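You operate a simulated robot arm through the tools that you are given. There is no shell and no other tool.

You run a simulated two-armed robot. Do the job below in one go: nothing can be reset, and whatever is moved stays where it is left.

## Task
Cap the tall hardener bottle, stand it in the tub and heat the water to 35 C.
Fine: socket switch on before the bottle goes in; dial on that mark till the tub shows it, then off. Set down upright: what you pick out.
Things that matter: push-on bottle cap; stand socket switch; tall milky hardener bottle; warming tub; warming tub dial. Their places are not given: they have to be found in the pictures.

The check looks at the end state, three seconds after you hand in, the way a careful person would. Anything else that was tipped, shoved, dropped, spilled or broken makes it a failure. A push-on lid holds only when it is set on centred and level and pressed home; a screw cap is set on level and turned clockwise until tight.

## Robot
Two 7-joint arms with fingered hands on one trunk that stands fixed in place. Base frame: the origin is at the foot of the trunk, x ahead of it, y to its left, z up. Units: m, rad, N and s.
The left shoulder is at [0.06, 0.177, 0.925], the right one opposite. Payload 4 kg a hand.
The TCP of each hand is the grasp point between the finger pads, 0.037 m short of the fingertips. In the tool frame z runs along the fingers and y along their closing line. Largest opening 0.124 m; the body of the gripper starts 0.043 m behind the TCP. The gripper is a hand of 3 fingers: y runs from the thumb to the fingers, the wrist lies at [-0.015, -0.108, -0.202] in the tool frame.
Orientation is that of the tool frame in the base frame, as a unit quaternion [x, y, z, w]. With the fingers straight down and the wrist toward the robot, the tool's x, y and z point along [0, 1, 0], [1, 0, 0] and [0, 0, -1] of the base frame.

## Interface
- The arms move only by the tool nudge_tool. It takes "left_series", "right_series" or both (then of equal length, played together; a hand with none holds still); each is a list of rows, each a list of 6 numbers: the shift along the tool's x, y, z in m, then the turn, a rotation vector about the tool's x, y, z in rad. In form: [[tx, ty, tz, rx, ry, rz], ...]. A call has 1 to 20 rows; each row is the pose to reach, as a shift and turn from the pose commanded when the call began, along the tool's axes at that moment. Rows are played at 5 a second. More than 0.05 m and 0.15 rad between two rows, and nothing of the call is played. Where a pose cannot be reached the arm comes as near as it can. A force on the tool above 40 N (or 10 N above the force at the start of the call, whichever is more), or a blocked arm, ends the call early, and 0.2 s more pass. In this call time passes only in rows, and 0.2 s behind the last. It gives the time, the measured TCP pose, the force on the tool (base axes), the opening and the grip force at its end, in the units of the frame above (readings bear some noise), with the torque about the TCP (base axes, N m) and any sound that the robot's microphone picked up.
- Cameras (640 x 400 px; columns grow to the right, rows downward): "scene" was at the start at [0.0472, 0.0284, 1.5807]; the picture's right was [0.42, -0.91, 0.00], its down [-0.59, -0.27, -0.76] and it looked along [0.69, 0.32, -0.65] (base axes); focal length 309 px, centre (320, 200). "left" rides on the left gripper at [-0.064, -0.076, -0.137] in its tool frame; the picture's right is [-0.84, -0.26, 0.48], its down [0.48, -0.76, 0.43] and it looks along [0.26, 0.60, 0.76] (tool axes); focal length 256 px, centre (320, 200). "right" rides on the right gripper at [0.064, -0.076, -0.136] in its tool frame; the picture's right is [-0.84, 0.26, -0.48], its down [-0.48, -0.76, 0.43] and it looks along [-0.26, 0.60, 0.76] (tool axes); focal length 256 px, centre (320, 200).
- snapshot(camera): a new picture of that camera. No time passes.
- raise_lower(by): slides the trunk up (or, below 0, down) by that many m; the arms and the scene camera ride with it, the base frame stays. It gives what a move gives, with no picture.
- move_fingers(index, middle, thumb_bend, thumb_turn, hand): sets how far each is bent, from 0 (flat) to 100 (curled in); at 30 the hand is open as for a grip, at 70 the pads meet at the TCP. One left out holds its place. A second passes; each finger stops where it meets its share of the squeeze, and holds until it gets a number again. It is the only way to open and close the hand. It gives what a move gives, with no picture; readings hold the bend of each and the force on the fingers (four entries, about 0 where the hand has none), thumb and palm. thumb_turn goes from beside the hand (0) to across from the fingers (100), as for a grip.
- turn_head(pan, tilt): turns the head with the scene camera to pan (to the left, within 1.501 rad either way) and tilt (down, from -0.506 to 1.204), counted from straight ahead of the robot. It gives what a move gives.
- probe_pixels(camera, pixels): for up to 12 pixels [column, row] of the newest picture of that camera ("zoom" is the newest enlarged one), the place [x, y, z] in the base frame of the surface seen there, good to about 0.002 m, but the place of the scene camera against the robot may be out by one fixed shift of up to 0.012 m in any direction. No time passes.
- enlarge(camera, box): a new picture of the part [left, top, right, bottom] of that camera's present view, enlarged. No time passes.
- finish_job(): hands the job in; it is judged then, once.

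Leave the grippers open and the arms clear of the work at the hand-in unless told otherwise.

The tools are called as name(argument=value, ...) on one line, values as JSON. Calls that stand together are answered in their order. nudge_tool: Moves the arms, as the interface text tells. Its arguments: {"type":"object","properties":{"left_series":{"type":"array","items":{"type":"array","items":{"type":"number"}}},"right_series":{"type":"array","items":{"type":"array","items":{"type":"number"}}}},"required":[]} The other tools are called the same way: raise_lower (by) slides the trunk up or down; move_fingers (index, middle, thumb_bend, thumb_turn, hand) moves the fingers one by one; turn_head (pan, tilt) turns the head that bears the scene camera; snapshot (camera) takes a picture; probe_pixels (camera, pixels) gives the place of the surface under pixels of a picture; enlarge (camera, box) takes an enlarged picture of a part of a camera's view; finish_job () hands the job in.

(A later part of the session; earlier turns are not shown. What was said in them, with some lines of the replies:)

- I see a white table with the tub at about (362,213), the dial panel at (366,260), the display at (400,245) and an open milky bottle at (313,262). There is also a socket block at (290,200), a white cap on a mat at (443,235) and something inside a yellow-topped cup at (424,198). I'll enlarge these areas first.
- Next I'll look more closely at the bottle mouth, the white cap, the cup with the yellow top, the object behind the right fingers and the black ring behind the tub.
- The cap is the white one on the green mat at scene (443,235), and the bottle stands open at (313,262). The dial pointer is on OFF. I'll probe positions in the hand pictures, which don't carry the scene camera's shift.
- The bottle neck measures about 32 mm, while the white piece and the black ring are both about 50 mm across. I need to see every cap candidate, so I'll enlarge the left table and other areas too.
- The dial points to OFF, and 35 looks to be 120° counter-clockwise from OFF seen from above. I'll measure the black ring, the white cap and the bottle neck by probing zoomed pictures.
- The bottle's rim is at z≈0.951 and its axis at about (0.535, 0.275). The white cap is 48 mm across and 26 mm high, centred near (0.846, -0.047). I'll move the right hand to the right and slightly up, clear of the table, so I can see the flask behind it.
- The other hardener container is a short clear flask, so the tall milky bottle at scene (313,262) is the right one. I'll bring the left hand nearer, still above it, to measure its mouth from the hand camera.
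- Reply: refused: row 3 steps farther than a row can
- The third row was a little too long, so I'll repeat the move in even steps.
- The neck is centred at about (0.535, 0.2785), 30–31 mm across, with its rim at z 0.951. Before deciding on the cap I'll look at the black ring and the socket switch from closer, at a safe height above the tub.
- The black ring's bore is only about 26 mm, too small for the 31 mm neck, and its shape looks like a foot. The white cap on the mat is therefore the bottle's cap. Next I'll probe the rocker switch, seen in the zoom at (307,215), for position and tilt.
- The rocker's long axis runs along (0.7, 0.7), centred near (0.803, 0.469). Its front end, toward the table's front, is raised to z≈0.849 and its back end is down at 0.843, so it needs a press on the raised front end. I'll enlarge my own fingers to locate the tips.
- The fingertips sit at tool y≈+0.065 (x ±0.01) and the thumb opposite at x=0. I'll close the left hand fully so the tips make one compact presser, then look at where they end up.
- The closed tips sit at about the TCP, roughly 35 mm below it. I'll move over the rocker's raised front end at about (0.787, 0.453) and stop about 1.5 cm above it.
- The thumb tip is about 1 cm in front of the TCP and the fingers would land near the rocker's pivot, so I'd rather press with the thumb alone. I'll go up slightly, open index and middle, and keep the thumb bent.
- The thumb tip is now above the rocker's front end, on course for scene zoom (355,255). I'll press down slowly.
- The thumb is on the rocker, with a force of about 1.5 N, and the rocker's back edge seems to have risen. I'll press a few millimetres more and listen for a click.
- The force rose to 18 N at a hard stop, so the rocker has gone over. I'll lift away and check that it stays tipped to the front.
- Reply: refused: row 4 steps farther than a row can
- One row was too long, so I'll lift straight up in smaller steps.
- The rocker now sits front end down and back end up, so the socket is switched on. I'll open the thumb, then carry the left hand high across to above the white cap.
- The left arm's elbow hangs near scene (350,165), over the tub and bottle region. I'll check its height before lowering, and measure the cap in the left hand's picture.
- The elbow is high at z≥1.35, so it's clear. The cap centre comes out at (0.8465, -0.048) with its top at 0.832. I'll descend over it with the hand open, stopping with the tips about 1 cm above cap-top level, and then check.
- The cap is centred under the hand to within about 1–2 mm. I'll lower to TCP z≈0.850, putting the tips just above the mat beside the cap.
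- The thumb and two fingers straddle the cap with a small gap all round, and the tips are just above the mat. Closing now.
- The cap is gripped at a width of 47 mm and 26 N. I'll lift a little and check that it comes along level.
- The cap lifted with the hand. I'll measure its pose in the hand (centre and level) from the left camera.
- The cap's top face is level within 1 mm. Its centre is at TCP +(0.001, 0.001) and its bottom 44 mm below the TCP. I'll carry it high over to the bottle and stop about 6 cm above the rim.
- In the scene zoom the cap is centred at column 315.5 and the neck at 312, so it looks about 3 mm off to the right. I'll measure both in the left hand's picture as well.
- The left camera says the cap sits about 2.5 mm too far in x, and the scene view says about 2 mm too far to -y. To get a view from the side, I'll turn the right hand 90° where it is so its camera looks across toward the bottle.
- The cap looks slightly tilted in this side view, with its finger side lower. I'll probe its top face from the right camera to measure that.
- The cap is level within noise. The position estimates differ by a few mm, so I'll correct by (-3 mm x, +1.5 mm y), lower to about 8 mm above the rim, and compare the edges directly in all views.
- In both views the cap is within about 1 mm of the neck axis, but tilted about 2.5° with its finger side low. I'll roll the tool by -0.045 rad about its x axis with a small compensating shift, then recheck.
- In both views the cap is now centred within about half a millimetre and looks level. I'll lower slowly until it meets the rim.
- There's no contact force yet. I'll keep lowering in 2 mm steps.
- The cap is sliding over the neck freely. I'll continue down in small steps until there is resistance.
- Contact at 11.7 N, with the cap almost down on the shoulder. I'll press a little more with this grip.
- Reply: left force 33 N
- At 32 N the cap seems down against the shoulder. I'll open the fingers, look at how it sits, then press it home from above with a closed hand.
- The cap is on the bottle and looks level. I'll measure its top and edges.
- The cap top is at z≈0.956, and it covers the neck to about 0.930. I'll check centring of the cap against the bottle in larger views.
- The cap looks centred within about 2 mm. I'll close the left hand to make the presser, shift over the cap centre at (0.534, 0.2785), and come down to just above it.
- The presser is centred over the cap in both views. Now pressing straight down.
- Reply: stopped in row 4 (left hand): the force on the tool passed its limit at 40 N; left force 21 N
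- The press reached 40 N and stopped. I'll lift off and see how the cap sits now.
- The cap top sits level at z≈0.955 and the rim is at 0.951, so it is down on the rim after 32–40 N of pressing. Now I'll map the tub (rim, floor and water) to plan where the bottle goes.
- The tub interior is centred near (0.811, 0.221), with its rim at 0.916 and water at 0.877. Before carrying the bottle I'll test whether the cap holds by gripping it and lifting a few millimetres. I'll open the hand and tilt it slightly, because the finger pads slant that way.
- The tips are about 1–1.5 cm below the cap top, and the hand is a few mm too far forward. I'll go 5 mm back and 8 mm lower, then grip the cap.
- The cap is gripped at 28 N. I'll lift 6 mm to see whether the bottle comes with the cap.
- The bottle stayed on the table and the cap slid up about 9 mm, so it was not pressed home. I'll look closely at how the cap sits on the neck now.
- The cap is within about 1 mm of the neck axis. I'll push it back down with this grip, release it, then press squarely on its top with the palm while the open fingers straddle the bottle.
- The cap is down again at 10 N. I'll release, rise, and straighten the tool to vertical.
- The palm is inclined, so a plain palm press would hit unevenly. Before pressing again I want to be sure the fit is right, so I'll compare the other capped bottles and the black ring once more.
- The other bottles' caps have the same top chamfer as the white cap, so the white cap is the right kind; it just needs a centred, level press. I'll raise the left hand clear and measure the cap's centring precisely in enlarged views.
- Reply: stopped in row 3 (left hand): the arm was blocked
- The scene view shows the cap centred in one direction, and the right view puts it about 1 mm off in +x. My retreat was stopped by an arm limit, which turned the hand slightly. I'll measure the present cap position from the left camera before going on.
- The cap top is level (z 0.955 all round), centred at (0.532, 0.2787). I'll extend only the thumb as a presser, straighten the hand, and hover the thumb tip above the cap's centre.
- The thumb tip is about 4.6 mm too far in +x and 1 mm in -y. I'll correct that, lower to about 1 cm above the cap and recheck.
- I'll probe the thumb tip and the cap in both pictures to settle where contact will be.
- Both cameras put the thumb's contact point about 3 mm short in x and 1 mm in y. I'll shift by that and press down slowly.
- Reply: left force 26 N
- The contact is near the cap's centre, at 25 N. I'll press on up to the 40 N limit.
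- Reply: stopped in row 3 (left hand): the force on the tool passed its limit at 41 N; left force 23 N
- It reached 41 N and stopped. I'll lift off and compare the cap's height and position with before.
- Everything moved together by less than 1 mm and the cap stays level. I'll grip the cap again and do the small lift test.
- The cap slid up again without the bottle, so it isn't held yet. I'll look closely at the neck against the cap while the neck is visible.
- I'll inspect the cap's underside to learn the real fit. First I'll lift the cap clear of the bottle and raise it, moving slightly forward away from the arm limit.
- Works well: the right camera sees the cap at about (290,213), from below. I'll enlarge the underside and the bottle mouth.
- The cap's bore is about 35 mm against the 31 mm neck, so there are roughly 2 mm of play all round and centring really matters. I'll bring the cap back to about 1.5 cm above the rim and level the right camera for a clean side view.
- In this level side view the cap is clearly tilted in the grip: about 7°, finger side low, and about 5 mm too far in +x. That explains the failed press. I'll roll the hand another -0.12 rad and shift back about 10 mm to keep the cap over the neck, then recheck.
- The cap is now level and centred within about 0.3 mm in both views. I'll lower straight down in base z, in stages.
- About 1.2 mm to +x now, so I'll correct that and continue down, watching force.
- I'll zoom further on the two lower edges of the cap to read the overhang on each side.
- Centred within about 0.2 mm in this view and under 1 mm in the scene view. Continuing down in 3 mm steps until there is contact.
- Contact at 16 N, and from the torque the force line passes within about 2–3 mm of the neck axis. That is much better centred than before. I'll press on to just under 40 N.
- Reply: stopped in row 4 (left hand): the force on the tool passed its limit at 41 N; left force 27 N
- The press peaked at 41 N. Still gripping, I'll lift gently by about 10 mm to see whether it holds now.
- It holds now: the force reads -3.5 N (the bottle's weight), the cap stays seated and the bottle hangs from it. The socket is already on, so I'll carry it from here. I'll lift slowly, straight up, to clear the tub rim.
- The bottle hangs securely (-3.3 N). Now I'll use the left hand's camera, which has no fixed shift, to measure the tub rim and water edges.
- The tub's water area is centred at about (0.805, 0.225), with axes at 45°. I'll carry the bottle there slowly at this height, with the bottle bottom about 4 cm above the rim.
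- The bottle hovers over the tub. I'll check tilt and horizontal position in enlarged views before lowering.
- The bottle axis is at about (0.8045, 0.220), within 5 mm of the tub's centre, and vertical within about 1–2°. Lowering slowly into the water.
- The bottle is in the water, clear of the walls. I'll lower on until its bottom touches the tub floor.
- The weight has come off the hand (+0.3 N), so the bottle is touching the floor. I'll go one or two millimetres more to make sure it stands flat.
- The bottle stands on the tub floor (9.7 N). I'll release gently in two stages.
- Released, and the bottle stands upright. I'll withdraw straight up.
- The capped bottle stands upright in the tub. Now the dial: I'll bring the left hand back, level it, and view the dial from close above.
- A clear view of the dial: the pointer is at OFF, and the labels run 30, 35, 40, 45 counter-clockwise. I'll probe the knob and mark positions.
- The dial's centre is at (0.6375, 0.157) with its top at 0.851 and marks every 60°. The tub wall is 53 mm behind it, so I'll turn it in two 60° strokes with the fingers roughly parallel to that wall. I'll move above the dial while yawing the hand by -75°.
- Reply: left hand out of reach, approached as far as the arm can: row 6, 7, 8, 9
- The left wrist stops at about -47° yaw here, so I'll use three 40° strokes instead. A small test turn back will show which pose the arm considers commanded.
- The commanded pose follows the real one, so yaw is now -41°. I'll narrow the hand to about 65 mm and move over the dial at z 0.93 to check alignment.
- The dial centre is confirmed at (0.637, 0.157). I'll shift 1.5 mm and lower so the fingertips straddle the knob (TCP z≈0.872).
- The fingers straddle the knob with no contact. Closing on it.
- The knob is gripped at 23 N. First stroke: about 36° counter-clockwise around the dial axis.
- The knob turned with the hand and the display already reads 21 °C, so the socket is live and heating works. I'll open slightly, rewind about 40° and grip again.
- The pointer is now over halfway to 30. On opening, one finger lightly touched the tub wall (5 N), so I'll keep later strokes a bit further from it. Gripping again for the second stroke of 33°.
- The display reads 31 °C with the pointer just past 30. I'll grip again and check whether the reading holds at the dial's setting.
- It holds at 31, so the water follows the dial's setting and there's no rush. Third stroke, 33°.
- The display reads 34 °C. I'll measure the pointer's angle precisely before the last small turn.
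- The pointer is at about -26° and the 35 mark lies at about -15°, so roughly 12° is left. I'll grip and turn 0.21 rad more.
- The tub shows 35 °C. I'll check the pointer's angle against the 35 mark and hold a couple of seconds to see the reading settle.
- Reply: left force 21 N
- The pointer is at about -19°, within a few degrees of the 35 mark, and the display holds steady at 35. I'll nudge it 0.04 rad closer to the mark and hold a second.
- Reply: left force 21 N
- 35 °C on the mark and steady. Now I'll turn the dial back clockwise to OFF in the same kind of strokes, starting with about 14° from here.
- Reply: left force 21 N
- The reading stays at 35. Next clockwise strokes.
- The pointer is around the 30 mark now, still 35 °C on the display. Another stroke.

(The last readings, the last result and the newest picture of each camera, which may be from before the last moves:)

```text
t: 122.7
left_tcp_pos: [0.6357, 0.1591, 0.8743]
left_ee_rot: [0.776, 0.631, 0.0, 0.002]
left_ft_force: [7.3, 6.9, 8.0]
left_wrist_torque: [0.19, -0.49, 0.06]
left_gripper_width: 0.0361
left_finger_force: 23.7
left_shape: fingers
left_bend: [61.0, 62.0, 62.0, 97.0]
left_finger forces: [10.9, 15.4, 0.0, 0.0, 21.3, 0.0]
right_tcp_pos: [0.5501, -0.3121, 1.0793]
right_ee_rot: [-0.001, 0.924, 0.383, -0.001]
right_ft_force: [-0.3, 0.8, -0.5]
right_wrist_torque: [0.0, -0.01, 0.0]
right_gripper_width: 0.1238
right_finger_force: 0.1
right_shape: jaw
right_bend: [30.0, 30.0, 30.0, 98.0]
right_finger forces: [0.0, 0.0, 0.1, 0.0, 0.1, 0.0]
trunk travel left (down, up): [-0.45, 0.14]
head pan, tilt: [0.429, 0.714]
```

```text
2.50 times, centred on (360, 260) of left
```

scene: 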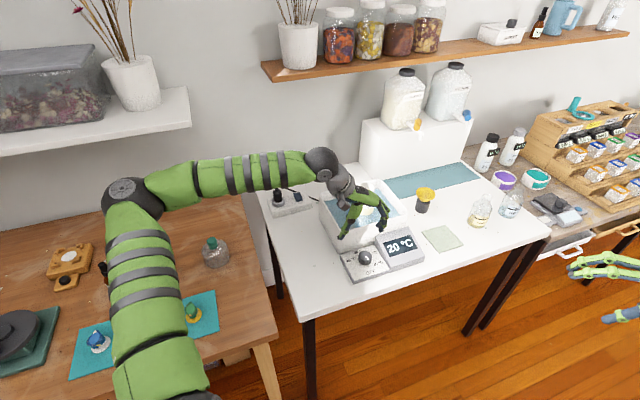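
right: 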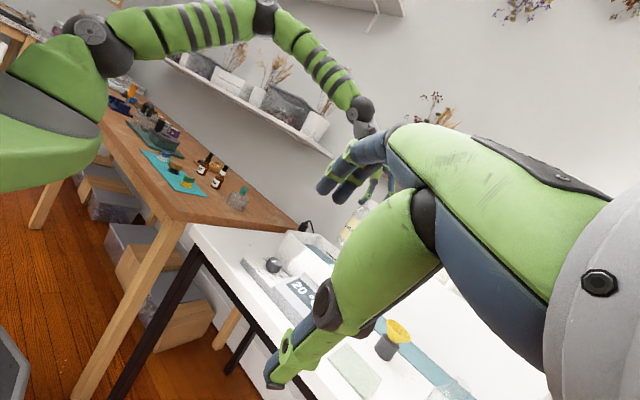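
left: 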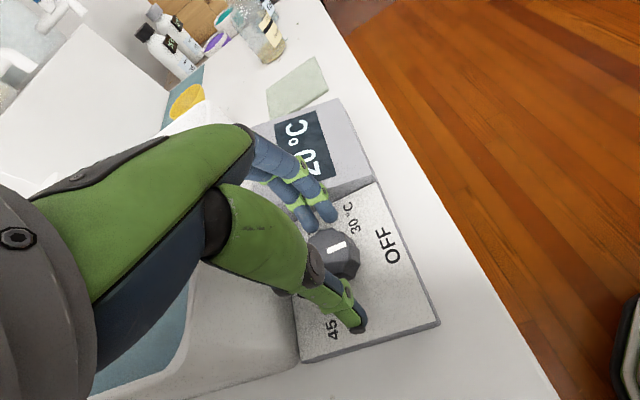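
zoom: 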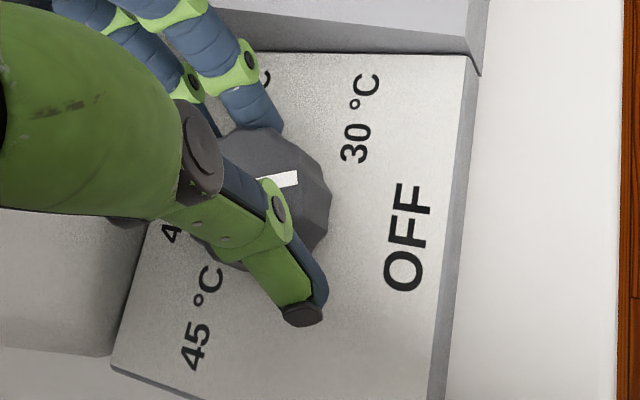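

The pointer is at -112°, with OFF at about -133 to -135°, so about 22° is left. Strokes lose about 5° to finger slack, so I'll turn 0.46 rad and check.

nudge_tool(left_series=[[0.0003, 0, 0, 0, 0, 0.115], [0.0007, 0.0001, 0, 0, 0, 0.23], [0.001, 0.0002, 0, 0, 0, 0.345], [0.0013, 0.0003, 0, 0, 0, 0.46]])

move_fingers(hand="left", index=54, middle=54, thumb_bend=52)

enlarge(camera="scene", box=[330, 205, 410, 285])

enlarge(camera="left", box=[280, 180, 440, 340])

```text
t: 123.7
left_tcp_pos: [0.6374, 0.1613, 0.8738]
left_ee_rot: [0.9, 0.436, 0.002, 0.002]
left_ft_force: [14.0, 9.0, 10.1]
left_wrist_torque: [0.18, -0.76, 0.42]
left_gripper_width: 0.0352
left_finger_force: 27.0
left_shape: fingers
left_bend: [60.0, 62.0, 63.0, 95.0]
left_finger forces: [12.5, 19.5, 0.0, 0.1, 21.3, 0.0]
right_tcp_pos: [0.551, -0.3133, 1.0788]
right_ee_rot: [-0.001, 0.924, 0.383, -0.001]
right_ft_force: [-1.3, 1.2, 0.3]
right_wrist_torque: [0.0, -0.01, 0.02]
right_gripper_width: 0.1238
right_finger_force: 0.0
right_shape: jaw
right_bend: [30.0, 30.0, 30.0, 98.0]
right_finger forces: [0.0, 0.0, 0.0, 0.0, 0.0, 0.0]
trunk travel left (down, up): [-0.45, 0.14]
head pan, tilt: [0.429, 0.714]
```

```text
t: 124.7
left_tcp_pos: [0.6355, 0.1589, 0.8739]
left_ee_rot: [0.9, 0.437, 0.0, 0.001]
left_ft_force: [0.1, -0.5, 0.4]
left_wrist_torque: [0.03, 0.03, 0.04]
left_gripper_width: 0.0528
left_finger_force: 0.0
left_shape: fingers
left_bend: [54.0, 54.0, 52.0, 97.0]
left_finger forces: [0.0, 0.0, 0.0, 0.0, 0.0, 0.1]
right_tcp_pos: [0.5502, -0.3117, 1.0795]
right_ee_rot: [-0.001, 0.924, 0.383, 0.0]
right_ft_force: [0.0, -0.6, -0.5]
right_wrist_torque: [-0.01, 0.03, -0.02]
right_gripper_width: 0.1239
right_finger_force: 0.1
right_shape: jaw
right_bend: [30.0, 30.0, 30.0, 98.0]
right_finger forces: [0.0, 0.1, 0.0, 0.0, 0.1, 0.0]
trunk travel left (down, up): [-0.45, 0.14]
head pan, tilt: [0.429, 0.714]
```

```text
5.00 times, centred on (370, 245) of scene
```

zoom: 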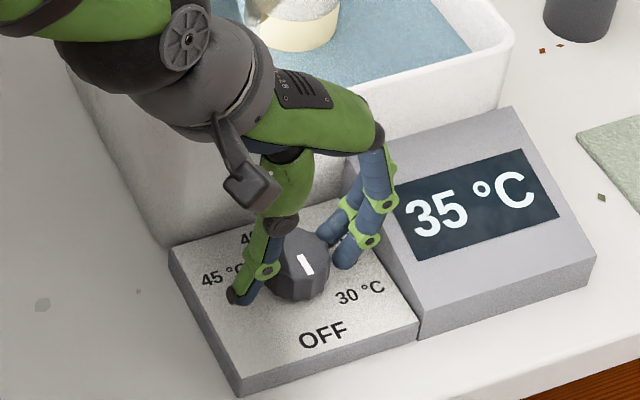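

```text
2.50 times, centred on (360, 260) of left
```

zoom: 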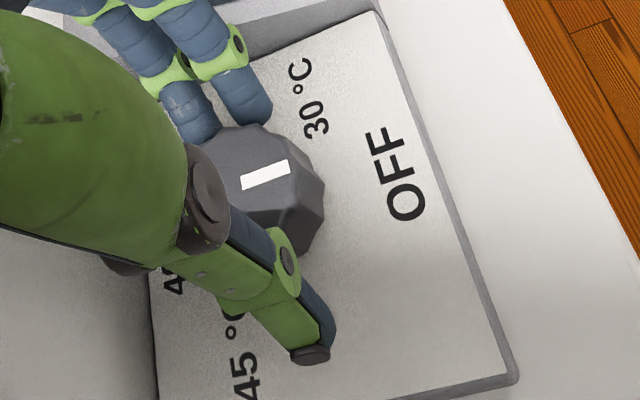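

The torque rose to 0.42 N m at the end, so the knob met its stop at OFF. I'll verify the pointer angle.

probe_pixels(camera="zoom", pixels=[[245, 183], [286, 167], [255, 179], [276, 171], [266, 175]])

enlarge(camera="scene", box=[350, 240, 385, 275])

```text
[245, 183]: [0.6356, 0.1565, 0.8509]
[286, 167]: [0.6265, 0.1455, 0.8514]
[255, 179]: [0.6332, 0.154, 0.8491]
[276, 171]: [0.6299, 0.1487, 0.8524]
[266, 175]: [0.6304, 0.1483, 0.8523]
```

```text
11.43 times, centred on (368, 258) of scene
```

zoom: 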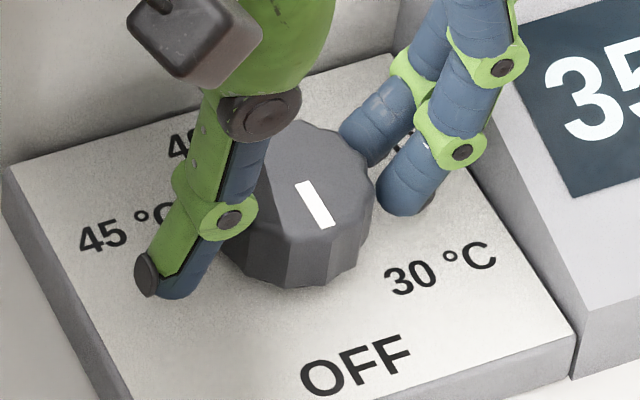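

The pointer is back at its original OFF direction and the tub shows 35 °C. I'll withdraw the hand straight up.

nudge_tool(left_series=[[0, 0, -0.02, 0, 0, 0], [0, 0, -0.05, 0, 0, 0], [0, 0, -0.09, 0, 0, 0], [0, 0, -0.13, 0, 0, 0], [0, 0, -0.17, 0, 0, 0], [0, 0, -0.2, 0, 0, 0]])

enlarge(camera="scene", box=[310, 160, 430, 290])

snapshot(camera="left")

```text
t: 126.1
left_tcp_pos: [0.6348, 0.1606, 1.0727]
left_ee_rot: [0.899, 0.437, -0.001, 0.001]
left_ft_force: [0.3, -0.2, -0.4]
left_wrist_torque: [0.01, 0.0, -0.01]
left_gripper_width: 0.0528
left_finger_force: 0.0
left_shape: fingers
left_bend: [54.0, 54.0, 52.0, 98.0]
left_finger forces: [0.0, 0.1, 0.0, 0.0, 0.0, 0.0]
right_tcp_pos: [0.5498, -0.3129, 1.0784]
right_ee_rot: [0.0, 0.924, 0.382, 0.001]
right_ft_force: [0.1, 0.5, 1.1]
right_wrist_torque: [0.02, -0.02, -0.01]
right_gripper_width: 0.1236
right_finger_force: 0.1
right_shape: jaw
right_bend: [30.0, 30.0, 30.0, 98.0]
right_finger forces: [0.0, 0.1, 0.0, 0.0, 0.1, 0.0]
trunk travel left (down, up): [-0.45, 0.14]
head pan, tilt: [0.429, 0.714]
```

```text
3.08 times, centred on (370, 225) of scene
```

zoom: 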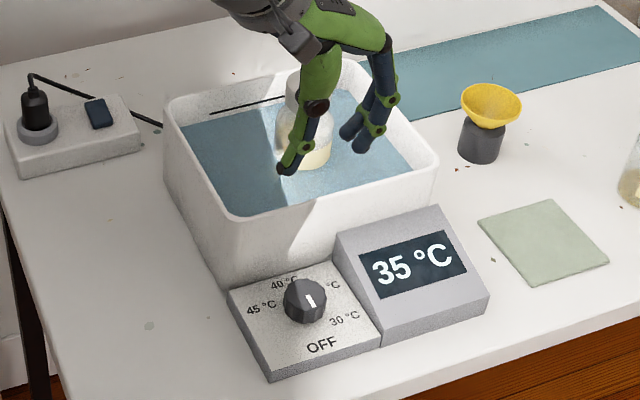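

```text
taken
```

left: 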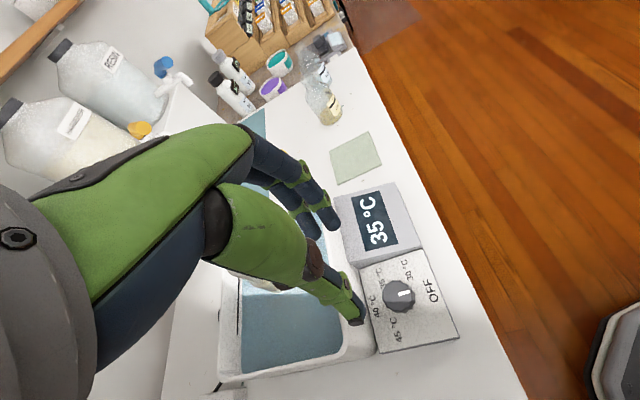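

Everything is in place. I'll move the left hand away to its starting area, over the gap to the left, turning it back and opening it.

nudge_tool(left_series=[[0.008, -0.015, -0.03, 0, 0, -0.06], [0.025, -0.048, -0.05, 0, 0, -0.13], [0.042, -0.082, -0.065, 0, 0, -0.2], [0.06, -0.116, -0.08, 0, 0, -0.27], [0.078, -0.151, -0.09, 0, 0, -0.34], [0.096, -0.186, -0.1, 0, 0, -0.41], [0.114, -0.221, -0.1, 0, 0, -0.48], [0.132, -0.256, -0.1, 0, 0, -0.55], [0.15, -0.291, -0.1, 0, 0, -0.61], [0.1714, -0.332, -0.1, 0, 0, -0.667]])

move_fingers(hand="left", index=30, middle=30, thumb_bend=30)

snapshot(camera="scene")

snapshot(camera="left")

```text
t: 128.3
left_tcp_pos: [0.4801, 0.5022, 1.1722]
left_ee_rot: [0.706, 0.708, 0.0, 0.002]
left_ft_force: [-0.3, 0.1, 0.6]
left_wrist_torque: [-0.02, -0.01, -0.01]
left_gripper_width: 0.0528
left_finger_force: 0.0
left_shape: fingers
left_bend: [54.0, 54.0, 52.0, 98.0]
left_finger forces: [0.1, 0.0, 0.1, 0.1, 0.0, 0.0]
right_tcp_pos: [0.5502, -0.312, 1.0788]
right_ee_rot: [0.0, 0.924, 0.382, 0.001]
right_ft_force: [0.6, 0.5, -0.6]
right_wrist_torque: [0.01, -0.02, 0.03]
right_gripper_width: 0.1236
right_finger_force: 0.0
right_shape: jaw
right_bend: [30.0, 30.0, 30.0, 98.0]
right_finger forces: [0.0, 0.0, 0.1, 0.0, 0.0, 0.0]
trunk travel left (down, up): [-0.45, 0.14]
head pan, tilt: [0.429, 0.714]
```

```text
t: 129.3
left_tcp_pos: [0.4812, 0.4996, 1.1722]
left_ee_rot: [0.707, 0.707, 0.0, 0.001]
left_ft_force: [-0.3, 0.0, 0.0]
left_wrist_torque: [-0.01, 0.02, 0.07]
left_gripper_width: 0.1232
left_finger_force: 0.0
left_shape: fingers
left_bend: [30.0, 30.0, 30.0, 98.0]
left_finger forces: [0.0, 0.0, 0.0, 0.0, 0.1, 0.0]
right_tcp_pos: [0.5497, -0.3129, 1.0776]
right_ee_rot: [-0.002, 0.924, 0.383, -0.001]
right_ft_force: [-0.6, 0.5, 0.1]
right_wrist_torque: [-0.02, 0.03, 0.0]
right_gripper_width: 0.1236
right_finger_force: 0.1
right_shape: jaw
right_bend: [30.0, 30.0, 30.0, 98.0]
right_finger forces: [0.0, 0.0, 0.1, 0.0, 0.0, 0.0]
trunk travel left (down, up): [-0.45, 0.14]
head pan, tilt: [0.429, 0.714]
```

```text
taken
```

scene: 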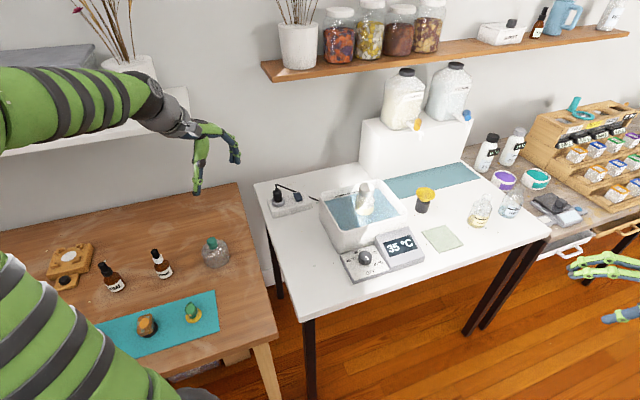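

```text
taken
```

left: 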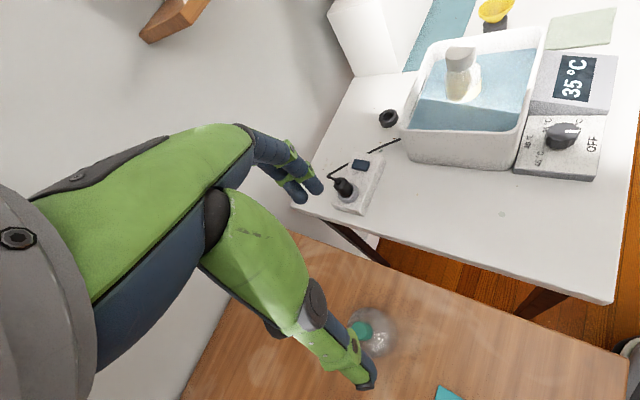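

Both arms are clear and the hands open. Final check in enlarged views: bottle and cap, dial, display and switch.

enlarge(camera="scene", box=[315, 170, 415, 290])

enlarge(camera="scene", box=[345, 170, 385, 230])

enlarge(camera="scene", box=[265, 175, 325, 220])

enlarge(camera="left", box=[400, 20, 620, 200])

```text
3.33 times, centred on (365, 230) of scene
```

zoom: 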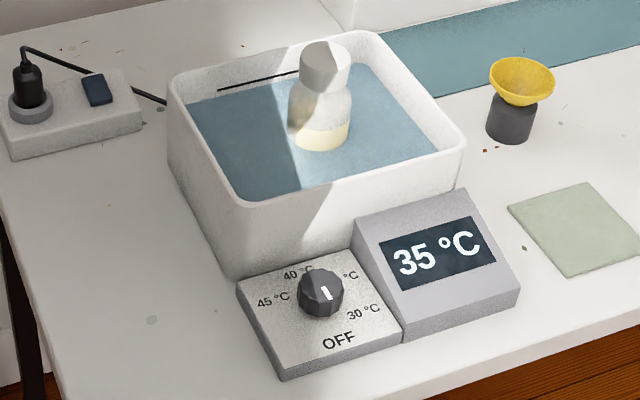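

```text
6.67 times, centred on (365, 200) of scene
```

zoom: 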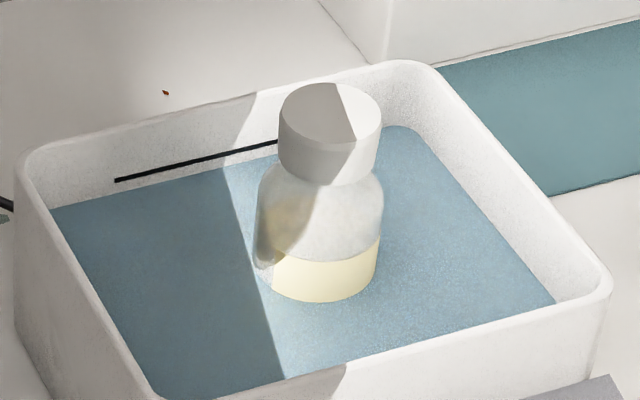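

```text
8.89 times, centred on (295, 198) of scene
```

zoom: 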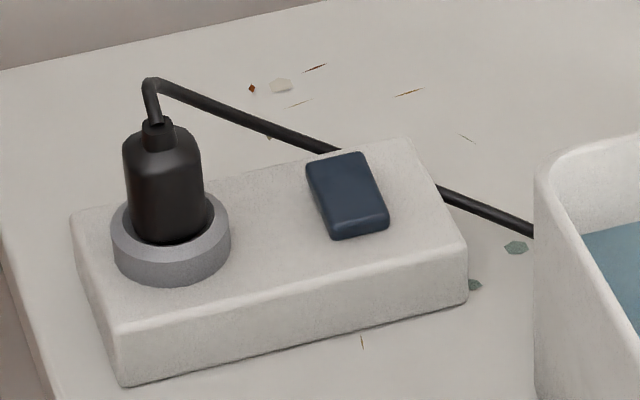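

```text
2.22 times, centred on (510, 110) of left
```

zoom: 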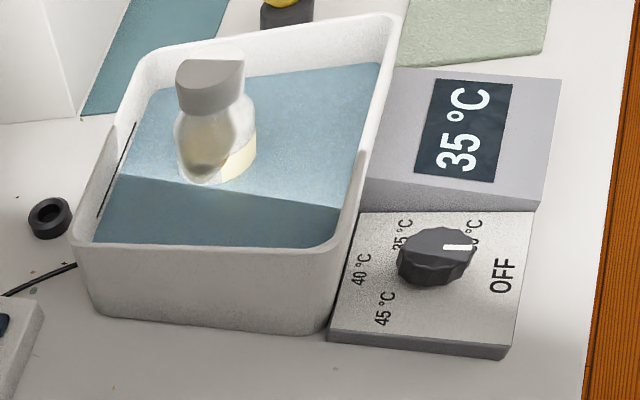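

All checks look right. The capped bottle stands upright in the tub, the socket rocker is tipped on, the dial is back at OFF, the display reads 35 °C, nothing else has been disturbed, and both hands are open and clear. Handing in.

finish_job()

```text
The job is handed in.
```

The tall hardener bottle is capped and standing upright in the tub. The water reads 35 °C and the dial is back at OFF. The job is handed in, but I haven't seen the verdict.

- **Cap:** The first presses didn't hold, because the cap was tilted or off-centre. The last one, centred and level at about 40 N, did hold: I carried the bottle to the tub by its cap.
- **Switch:** I switched the socket on before the bottle went in. Its rocker is still tipped to the on side, and the heating confirmed it was live.
- **Heating:** I turned the dial to the 35 mark and held it about three and a half seconds after the display showed 35 °C. I then turned it back to OFF, and the reading stayed at 35 °C.
- **Small contacts:** One fingertip briefly touched the tub wall (about 5 N) while I was turning the dial. While capping it, I shifted the bottle a few millimetres on the table. In the final pictures the tub and everything else looked undisturbed.

Both hands are open and clear of the work.
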